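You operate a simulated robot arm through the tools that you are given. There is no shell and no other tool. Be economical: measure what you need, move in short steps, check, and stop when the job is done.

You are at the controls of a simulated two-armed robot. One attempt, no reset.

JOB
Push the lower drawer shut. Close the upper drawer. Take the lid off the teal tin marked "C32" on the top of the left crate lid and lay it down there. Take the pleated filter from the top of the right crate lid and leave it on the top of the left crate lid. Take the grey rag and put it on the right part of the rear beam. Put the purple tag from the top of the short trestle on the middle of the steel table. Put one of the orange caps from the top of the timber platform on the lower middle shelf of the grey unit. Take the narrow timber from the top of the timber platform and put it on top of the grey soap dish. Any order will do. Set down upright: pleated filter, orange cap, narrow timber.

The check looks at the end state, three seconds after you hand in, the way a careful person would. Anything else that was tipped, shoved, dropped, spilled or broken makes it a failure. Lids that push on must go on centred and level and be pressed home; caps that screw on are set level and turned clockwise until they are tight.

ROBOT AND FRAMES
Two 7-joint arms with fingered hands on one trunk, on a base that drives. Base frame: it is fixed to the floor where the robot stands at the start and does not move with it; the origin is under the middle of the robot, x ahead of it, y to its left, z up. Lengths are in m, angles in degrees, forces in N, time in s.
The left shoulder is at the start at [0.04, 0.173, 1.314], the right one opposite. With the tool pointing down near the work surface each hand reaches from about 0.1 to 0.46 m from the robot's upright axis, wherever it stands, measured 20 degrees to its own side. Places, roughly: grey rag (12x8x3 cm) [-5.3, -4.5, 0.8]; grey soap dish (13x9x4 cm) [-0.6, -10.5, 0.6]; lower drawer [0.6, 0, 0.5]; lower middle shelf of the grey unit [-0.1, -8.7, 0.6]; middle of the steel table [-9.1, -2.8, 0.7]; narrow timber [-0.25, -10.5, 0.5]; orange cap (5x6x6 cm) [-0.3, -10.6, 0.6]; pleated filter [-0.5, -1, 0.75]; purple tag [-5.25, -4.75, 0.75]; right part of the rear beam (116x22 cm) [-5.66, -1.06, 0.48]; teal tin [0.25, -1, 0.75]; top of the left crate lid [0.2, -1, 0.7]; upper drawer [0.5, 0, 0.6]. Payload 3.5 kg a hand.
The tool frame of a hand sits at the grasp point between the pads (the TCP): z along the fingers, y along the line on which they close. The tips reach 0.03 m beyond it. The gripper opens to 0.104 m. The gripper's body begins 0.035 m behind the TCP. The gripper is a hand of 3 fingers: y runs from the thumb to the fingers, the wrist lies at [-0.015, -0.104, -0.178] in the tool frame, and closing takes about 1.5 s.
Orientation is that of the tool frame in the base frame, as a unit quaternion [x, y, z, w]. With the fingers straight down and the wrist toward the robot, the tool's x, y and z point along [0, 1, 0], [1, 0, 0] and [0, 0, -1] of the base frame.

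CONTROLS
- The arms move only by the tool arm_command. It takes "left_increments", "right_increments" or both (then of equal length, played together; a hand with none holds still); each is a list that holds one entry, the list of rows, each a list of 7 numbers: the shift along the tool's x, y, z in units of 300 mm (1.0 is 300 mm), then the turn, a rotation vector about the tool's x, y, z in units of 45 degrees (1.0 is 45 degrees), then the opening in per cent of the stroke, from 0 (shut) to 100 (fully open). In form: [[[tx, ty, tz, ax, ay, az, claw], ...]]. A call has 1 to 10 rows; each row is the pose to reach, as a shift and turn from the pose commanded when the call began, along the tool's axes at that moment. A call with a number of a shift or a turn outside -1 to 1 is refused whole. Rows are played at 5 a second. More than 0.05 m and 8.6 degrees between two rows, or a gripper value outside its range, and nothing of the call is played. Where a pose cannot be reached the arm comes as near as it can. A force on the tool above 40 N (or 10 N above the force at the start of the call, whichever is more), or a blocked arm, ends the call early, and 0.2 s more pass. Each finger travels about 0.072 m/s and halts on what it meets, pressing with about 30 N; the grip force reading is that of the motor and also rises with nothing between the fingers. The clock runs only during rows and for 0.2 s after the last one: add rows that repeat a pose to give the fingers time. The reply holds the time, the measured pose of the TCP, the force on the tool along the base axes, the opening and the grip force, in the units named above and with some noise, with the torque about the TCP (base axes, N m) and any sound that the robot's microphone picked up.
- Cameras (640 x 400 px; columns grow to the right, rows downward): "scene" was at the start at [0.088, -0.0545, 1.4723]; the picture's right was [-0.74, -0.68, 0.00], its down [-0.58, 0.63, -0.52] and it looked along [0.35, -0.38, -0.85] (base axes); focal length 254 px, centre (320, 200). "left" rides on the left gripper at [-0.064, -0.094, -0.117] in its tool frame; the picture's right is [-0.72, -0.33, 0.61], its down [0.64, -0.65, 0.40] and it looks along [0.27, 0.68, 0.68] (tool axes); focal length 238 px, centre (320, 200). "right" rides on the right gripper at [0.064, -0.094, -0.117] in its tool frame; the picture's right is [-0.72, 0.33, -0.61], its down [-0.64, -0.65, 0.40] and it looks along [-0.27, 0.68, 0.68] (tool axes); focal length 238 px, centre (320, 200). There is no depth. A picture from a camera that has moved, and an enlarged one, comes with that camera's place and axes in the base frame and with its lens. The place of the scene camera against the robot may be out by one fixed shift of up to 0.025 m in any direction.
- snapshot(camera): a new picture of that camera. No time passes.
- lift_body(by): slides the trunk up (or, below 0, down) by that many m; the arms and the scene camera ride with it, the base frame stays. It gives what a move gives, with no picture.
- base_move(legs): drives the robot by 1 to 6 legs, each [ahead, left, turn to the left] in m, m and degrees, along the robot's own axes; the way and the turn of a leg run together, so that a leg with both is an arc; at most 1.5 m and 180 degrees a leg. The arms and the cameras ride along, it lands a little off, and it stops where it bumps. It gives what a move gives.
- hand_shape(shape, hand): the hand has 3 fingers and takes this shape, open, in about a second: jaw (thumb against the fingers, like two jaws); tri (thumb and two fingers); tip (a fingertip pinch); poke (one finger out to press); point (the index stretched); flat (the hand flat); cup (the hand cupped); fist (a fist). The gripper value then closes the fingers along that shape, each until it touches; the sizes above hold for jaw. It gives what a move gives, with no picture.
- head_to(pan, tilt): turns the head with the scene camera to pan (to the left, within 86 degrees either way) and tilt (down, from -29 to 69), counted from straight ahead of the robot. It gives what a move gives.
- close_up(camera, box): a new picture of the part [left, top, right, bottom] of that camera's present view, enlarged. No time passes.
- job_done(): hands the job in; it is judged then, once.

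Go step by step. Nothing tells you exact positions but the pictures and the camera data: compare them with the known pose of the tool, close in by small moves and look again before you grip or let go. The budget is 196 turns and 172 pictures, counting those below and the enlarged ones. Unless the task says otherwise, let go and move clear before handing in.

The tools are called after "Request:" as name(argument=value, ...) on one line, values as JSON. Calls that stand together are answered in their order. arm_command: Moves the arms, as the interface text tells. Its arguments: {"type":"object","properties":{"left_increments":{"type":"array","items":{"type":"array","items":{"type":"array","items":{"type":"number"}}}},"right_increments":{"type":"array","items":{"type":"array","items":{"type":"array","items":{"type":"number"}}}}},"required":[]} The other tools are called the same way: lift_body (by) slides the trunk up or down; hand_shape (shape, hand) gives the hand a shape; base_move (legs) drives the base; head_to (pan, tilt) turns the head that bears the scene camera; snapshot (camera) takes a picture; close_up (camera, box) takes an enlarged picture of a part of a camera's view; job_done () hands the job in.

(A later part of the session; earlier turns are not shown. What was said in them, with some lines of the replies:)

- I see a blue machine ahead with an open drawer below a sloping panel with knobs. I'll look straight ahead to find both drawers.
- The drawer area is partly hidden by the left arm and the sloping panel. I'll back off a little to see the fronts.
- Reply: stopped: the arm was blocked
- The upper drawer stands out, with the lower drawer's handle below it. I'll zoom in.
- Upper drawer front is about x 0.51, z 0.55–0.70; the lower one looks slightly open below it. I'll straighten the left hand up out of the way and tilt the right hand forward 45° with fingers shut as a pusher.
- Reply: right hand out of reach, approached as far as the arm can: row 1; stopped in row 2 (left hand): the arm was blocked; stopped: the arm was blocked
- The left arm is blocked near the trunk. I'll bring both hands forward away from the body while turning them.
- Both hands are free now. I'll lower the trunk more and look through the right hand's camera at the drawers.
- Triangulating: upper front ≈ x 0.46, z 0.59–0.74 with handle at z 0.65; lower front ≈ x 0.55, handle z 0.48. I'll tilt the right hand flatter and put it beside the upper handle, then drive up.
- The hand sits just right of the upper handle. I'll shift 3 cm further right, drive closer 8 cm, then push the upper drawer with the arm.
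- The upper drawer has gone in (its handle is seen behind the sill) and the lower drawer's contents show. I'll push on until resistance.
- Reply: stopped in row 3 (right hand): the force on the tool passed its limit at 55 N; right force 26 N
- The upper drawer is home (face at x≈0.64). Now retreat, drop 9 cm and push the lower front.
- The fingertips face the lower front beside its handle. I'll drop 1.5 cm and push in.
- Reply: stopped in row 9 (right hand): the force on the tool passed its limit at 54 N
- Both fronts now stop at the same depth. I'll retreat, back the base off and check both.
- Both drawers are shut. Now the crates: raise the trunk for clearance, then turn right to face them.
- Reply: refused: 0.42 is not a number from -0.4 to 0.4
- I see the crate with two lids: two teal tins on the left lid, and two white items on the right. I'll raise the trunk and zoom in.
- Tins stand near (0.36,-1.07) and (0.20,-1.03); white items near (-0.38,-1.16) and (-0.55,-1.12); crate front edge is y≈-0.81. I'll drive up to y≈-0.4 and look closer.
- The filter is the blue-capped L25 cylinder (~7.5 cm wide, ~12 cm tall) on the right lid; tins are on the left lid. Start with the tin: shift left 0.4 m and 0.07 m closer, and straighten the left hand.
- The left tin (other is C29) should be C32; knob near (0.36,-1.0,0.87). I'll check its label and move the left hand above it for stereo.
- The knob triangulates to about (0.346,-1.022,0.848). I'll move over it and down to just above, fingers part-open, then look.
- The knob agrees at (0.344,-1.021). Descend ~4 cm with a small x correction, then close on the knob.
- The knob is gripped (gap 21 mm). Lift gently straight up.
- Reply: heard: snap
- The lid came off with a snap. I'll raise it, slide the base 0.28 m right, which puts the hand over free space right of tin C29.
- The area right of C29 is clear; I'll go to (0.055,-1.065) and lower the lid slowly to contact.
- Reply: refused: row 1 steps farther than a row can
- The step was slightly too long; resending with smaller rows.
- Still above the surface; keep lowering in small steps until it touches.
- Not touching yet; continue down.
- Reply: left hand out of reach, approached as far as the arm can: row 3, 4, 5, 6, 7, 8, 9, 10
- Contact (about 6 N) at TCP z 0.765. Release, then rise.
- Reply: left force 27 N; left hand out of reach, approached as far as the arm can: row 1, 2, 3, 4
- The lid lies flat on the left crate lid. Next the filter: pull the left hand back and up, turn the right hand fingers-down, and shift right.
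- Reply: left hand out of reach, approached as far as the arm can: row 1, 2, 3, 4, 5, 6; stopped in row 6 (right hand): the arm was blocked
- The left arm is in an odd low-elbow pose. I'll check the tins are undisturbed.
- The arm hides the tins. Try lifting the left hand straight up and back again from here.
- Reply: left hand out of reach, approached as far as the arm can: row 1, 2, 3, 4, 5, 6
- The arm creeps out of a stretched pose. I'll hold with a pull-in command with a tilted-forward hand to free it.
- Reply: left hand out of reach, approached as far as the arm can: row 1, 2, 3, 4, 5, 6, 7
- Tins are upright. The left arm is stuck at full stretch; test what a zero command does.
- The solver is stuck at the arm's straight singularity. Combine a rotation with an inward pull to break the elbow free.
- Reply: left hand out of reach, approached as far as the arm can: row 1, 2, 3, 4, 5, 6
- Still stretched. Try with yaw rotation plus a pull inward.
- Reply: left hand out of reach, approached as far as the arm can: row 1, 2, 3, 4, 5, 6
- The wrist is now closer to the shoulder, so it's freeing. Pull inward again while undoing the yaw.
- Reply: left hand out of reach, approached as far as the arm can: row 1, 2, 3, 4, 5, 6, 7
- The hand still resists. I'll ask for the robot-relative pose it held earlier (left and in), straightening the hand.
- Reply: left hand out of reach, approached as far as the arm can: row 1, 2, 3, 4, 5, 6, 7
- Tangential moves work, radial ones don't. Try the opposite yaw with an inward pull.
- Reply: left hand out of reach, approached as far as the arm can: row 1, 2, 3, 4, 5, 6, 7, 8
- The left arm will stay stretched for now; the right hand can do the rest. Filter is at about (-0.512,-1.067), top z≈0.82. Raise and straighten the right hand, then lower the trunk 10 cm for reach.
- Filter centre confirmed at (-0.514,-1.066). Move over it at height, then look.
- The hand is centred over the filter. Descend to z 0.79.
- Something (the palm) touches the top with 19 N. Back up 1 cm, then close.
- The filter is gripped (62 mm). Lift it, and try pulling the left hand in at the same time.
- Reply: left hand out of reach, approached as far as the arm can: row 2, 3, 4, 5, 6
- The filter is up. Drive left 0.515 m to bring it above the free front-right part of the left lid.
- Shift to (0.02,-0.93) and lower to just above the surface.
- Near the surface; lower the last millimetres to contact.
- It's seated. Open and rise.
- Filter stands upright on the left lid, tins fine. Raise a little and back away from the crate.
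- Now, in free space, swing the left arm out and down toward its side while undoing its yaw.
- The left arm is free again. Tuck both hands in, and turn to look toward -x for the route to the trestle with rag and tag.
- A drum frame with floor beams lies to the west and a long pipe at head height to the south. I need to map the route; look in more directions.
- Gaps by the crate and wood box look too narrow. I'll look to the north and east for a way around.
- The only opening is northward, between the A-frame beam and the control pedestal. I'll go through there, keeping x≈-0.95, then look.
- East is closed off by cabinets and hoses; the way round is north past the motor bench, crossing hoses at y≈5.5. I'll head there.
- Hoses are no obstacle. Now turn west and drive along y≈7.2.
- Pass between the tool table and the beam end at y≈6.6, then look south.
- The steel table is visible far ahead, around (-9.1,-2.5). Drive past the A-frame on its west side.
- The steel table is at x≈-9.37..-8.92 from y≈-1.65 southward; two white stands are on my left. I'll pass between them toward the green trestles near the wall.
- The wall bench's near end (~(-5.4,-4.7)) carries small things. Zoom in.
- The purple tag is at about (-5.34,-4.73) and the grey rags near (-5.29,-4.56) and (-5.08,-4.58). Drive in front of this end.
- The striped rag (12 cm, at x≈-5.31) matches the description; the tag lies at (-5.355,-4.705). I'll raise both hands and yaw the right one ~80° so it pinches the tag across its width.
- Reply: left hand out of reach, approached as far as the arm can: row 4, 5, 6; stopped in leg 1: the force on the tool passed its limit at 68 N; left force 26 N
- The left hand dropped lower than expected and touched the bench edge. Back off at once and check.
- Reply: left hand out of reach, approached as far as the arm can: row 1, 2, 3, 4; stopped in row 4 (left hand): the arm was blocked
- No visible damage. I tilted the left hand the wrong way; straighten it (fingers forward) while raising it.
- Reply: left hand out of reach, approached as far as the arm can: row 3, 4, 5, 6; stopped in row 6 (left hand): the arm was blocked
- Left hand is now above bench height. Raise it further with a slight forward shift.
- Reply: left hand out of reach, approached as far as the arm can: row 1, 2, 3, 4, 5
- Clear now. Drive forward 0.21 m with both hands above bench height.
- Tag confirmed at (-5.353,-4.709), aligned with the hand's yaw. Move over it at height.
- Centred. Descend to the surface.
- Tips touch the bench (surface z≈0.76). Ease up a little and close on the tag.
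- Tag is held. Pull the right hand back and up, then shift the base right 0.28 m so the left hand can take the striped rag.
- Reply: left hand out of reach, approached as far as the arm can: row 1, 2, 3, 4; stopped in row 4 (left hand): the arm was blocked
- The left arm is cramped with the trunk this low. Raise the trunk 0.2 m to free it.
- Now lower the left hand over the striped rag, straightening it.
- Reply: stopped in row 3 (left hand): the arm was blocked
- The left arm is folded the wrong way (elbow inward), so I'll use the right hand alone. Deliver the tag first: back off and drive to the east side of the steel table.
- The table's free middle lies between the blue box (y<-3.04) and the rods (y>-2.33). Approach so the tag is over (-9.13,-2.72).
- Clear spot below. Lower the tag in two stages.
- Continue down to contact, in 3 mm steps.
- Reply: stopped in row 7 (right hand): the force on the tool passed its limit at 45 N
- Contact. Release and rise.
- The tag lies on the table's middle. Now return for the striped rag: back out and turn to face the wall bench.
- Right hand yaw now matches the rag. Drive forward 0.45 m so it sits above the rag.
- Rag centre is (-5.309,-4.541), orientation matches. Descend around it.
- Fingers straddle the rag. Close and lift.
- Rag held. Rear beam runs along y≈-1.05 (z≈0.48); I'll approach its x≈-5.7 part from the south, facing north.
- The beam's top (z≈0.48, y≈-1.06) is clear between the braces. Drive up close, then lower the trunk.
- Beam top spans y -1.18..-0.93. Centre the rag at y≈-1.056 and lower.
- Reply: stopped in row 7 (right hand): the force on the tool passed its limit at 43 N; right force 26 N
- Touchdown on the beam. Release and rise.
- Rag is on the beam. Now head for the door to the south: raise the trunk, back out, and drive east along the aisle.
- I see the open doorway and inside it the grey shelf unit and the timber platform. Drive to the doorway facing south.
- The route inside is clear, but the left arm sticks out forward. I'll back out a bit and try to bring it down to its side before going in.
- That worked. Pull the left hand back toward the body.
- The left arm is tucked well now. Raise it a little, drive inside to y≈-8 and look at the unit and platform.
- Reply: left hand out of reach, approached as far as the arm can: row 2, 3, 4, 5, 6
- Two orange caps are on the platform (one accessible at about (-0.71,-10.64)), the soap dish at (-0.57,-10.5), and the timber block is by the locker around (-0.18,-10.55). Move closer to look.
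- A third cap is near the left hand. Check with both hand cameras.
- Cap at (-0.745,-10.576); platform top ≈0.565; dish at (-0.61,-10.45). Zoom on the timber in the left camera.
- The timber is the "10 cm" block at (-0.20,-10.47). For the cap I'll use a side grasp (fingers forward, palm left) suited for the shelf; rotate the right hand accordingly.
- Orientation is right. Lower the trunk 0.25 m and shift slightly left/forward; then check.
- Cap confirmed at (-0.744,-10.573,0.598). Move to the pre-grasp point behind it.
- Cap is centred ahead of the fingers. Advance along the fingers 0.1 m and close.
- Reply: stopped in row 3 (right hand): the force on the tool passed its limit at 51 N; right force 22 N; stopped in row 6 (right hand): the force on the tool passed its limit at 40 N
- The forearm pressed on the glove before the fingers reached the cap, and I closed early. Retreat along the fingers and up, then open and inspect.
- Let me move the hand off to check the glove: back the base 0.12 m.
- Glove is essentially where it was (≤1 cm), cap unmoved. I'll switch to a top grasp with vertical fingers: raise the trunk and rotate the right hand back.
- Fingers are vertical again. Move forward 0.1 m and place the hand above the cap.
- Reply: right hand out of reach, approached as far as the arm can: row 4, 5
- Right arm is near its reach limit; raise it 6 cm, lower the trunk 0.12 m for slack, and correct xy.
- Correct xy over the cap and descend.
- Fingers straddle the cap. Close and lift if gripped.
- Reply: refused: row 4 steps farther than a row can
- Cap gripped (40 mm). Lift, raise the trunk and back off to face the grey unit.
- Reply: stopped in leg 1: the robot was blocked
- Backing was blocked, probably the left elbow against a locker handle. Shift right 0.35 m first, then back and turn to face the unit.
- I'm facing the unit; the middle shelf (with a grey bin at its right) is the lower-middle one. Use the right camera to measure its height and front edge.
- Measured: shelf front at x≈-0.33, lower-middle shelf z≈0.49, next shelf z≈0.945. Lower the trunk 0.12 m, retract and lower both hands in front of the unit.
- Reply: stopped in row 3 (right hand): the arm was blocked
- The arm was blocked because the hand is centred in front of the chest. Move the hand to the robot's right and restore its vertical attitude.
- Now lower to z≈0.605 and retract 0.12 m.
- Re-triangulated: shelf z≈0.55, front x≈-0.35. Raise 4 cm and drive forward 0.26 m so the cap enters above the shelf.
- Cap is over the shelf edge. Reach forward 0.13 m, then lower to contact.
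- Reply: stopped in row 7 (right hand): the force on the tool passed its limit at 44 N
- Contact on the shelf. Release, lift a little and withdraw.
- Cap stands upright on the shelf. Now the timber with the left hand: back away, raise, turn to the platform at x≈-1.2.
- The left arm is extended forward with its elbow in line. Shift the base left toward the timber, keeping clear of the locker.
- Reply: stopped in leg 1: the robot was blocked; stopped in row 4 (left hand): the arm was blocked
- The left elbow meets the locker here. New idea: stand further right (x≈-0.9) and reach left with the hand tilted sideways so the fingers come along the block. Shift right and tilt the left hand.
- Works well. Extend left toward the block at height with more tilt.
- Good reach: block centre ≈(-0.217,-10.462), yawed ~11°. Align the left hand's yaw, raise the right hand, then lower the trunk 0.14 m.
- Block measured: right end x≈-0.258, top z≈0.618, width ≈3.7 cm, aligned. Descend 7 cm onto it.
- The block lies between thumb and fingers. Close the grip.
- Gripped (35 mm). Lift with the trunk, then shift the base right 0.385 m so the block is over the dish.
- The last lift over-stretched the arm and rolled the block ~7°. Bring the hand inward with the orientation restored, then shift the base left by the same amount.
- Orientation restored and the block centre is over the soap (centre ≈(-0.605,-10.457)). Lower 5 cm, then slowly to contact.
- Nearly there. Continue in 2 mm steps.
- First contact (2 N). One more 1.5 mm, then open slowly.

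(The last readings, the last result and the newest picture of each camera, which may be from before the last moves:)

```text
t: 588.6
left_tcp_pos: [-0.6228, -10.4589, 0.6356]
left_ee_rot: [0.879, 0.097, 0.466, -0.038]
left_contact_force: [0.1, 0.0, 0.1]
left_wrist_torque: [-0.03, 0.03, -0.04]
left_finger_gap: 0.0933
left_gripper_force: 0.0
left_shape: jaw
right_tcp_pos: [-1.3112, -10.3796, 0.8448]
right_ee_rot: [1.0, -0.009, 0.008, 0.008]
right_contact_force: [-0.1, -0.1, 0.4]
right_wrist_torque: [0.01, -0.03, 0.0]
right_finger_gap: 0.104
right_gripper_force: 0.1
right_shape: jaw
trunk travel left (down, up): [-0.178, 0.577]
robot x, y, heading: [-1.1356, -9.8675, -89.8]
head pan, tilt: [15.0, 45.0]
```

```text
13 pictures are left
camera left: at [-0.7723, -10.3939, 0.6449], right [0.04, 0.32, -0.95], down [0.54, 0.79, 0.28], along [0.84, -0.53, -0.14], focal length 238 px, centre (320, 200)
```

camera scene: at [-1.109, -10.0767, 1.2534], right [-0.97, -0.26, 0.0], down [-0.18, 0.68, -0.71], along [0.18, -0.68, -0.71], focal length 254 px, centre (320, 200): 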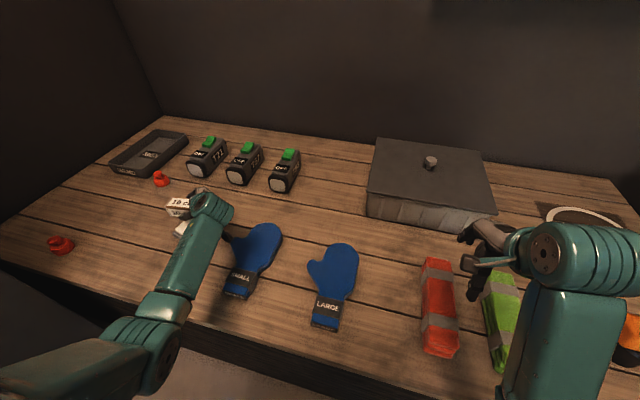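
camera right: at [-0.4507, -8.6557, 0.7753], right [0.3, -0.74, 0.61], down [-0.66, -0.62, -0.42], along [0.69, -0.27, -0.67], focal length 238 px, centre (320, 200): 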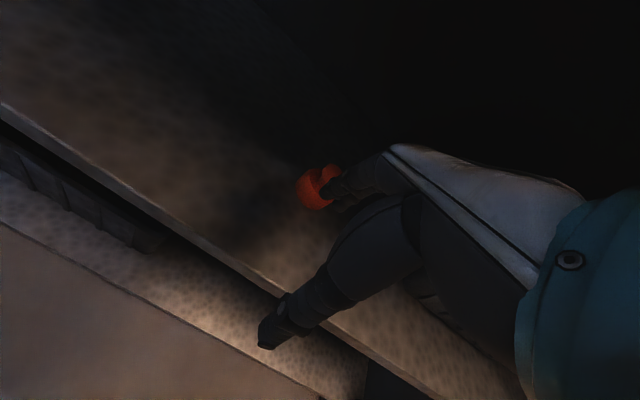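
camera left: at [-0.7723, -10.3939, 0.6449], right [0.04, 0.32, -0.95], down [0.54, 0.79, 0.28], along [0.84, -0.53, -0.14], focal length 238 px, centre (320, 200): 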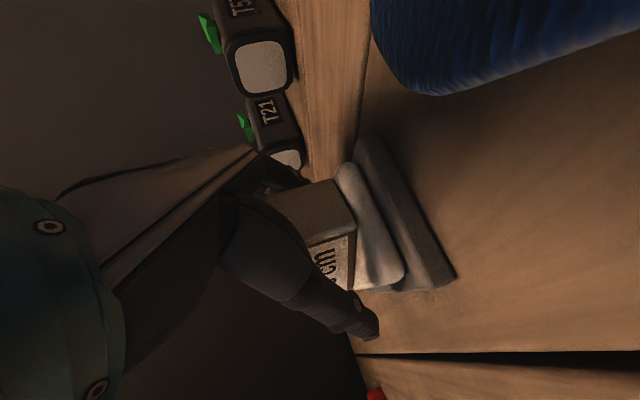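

The block rests on the soap. Withdraw straight up.

Request:
arm_command(left_increments=[[[0.04, 0.002, -0.027, 0, 0, 0, 90], [0.11, 0.005, -0.075, 0, 0, 0, 90], [0.2, 0.009, -0.137, 0, 0, 0, 90], [0.3, 0.013, -0.204, 0, 0, 0, 90], [0.4, 0.018, -0.272, 0, 0, 0, 90]]])

Request:
lift_body(by=0.1)

Request:
base_move(legs=[[0, -0.3, 0], [-0.4, 0, 0]])

Request:
head_to(pan=25, tilt=35)

Request:
snapshot(camera="scene")

```text
t: 589.8
left_tcp_pos: [-0.6224, -10.4611, 0.7828]
left_ee_rot: [0.879, 0.096, 0.465, -0.038]
left_contact_force: [-0.3, 0.1, 0.2]
left_wrist_torque: [0.01, -0.02, 0.02]
left_finger_gap: 0.0936
left_gripper_force: 0.1
left_shape: jaw
right_tcp_pos: [-1.3129, -10.3784, 0.8439]
right_ee_rot: [1.0, -0.008, 0.008, 0.007]
right_contact_force: [0.5, 0.6, 0.3]
right_wrist_torque: [-0.01, -0.03, 0.02]
right_finger_gap: 0.1036
right_gripper_force: 0.1
right_shape: jaw
trunk travel left (down, up): [-0.178, 0.577]
robot x, y, heading: [-1.1332, -9.8715, -90.0]
head pan, tilt: [15.0, 45.0]
```

```text
t: 591.1
left_tcp_pos: [-0.622, -10.4614, 0.881]
left_ee_rot: [0.879, 0.097, 0.466, -0.038]
left_contact_force: [0.6, -0.4, -0.2]
left_wrist_torque: [0.05, 0.03, 0.0]
left_finger_gap: 0.0935
left_gripper_force: 0.0
left_shape: jaw
right_tcp_pos: [-1.3121, -10.3777, 0.9438]
right_ee_rot: [1.0, -0.007, 0.008, 0.008]
right_contact_force: [-0.5, 0.4, -0.7]
right_wrist_torque: [0.0, -0.03, -0.01]
right_finger_gap: 0.1038
right_gripper_force: 0.1
right_shape: jaw
trunk travel left (down, up): [-0.278, 0.477]
robot x, y, heading: [-1.134, -9.8693, -90.3]
head pan, tilt: [15.0, 45.0]
```

```text
t: 595.3
left_tcp_pos: [-0.9301, -10.0601, 0.8795]
left_ee_rot: [0.879, 0.099, 0.465, -0.038]
left_contact_force: [-0.3, -0.5, 0.3]
left_wrist_torque: [0.01, 0.0, 0.01]
left_finger_gap: 0.0937
left_gripper_force: 0.1
left_shape: jaw
right_tcp_pos: [-1.6197, -9.9795, 0.9441]
right_ee_rot: [1.0, -0.007, 0.008, 0.007]
right_contact_force: [-0.8, 0.3, 0.0]
right_wrist_torque: [-0.02, 0.03, 0.01]
right_finger_gap: 0.1035
right_gripper_force: 0.1
right_shape: jaw
trunk travel left (down, up): [-0.278, 0.477]
robot x, y, heading: [-1.4437, -9.4755, -89.9]
head pan, tilt: [15.0, 45.0]
```

```text
t: 596.0
left_tcp_pos: [-0.93, -10.0586, 0.8802]
left_ee_rot: [0.879, 0.098, 0.466, -0.037]
left_contact_force: [0.6, 0.3, -0.1]
left_wrist_torque: [-0.03, -0.04, 0.01]
left_finger_gap: 0.0936
left_gripper_force: 0.0
left_shape: jaw
right_tcp_pos: [-1.6181, -9.9792, 0.944]
right_ee_rot: [1.0, -0.007, 0.008, 0.007]
right_contact_force: [0.7, 1.4, 1.1]
right_wrist_torque: [-0.01, 0.0, -0.05]
right_finger_gap: 0.1035
right_gripper_force: 0.0
right_shape: jaw
trunk travel left (down, up): [-0.278, 0.477]
robot x, y, heading: [-1.4464, -9.4694, -89.9]
head pan, tilt: [25.0, 35.0]
```

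```text
12 pictures are left
camera scene: at [-1.4012, -9.632, 1.371], right [-0.91, -0.42, 0.0], down [-0.24, 0.52, -0.82], along [0.35, -0.74, -0.57], focal length 254 px, centre (320, 200)
```

scene: 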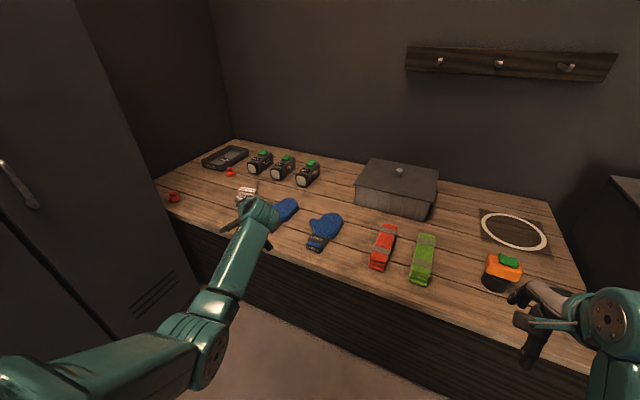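

Check the block on the dish in close-up.

Request:
close_up(camera="scene", box=[200, 160, 340, 248])

Request:
head_to(pan=78, tilt=30)

Request:
snapshot(camera="scene")

```text
4.55 times, centred on (270, 204) of scene
camera zoom: at [-1.4012, -9.632, 1.371], right [-0.91, -0.42, 0.0], down [-0.24, 0.52, -0.82], along [0.35, -0.74, -0.57], focal length 1154 px, centre (547, 182)
```

zoom: 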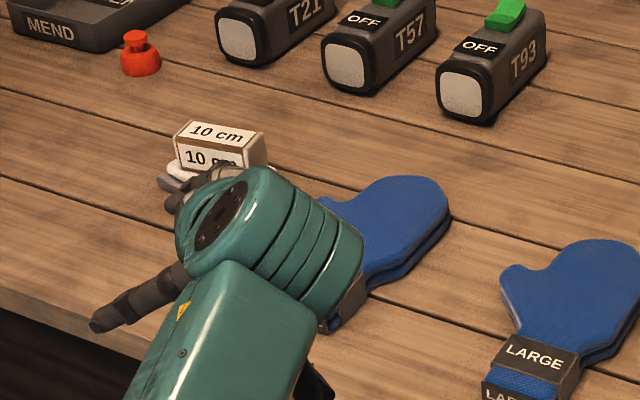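

```text
t: 597.2
left_tcp_pos: [-0.9299, -10.0597, 0.8804]
left_ee_rot: [0.879, 0.099, 0.465, -0.038]
left_contact_force: [-0.2, -0.2, -0.3]
left_wrist_torque: [-0.02, 0.01, 0.01]
left_finger_gap: 0.0934
left_gripper_force: 0.1
left_shape: jaw
right_tcp_pos: [-1.6191, -9.9792, 0.9444]
right_ee_rot: [1.0, -0.007, 0.008, 0.007]
right_contact_force: [0.4, -0.7, -0.1]
right_wrist_torque: [0.01, -0.01, 0.02]
right_finger_gap: 0.1038
right_gripper_force: 0.1
right_shape: jaw
trunk travel left (down, up): [-0.278, 0.477]
robot x, y, heading: [-1.4455, -9.4711, -89.9]
head pan, tilt: [78.0, 30.0]
```

```text
10 pictures are left
camera scene: at [-1.35, -9.571, 1.3789], right [-0.21, -0.98, 0.0], down [-0.49, 0.1, -0.87], along [0.85, -0.18, -0.5], focal length 254 px, centre (320, 200)
```

scene: 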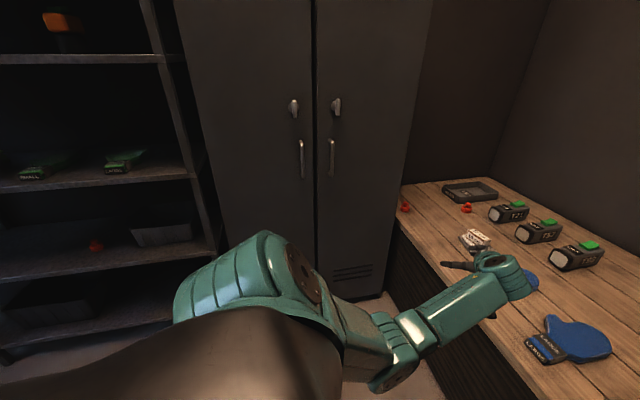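

Request:
close_up(camera="scene", box=[40, 210, 200, 310])

```text
4.00 times, centred on (120, 260) of scene
camera zoom: at [-1.35, -9.571, 1.3789], right [-0.21, -0.98, 0.0], down [-0.49, 0.1, -0.87], along [0.85, -0.18, -0.5], focal length 1016 px, centre (1120, -40)
```

zoom: 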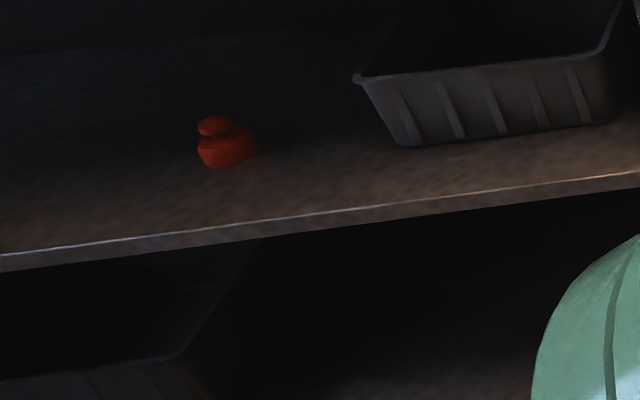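

The cap stands on the lower-middle shelf, the timber stands on the dish, and both hands are clear, so I'm handing in.

Request:
job_done()

```text
The job is handed in.
```

I did all eight tasks and handed the job in; three contacts along the way could count against it:

- **Small glove pair:** my forearm pressed on it on the timber platform, and it may have moved about 1 cm.
- **Wall bench:** my left hand struck the front edge of the bench holding the rags with about 68 N. Nothing looked displaced afterwards.
- **Locker:** my left arm was twice stopped near the locker beside the platform, probably by it. I didn't check the locker afterwards.

There were two grey rags; I moved the striped 12 cm one, which matched the given size and place.
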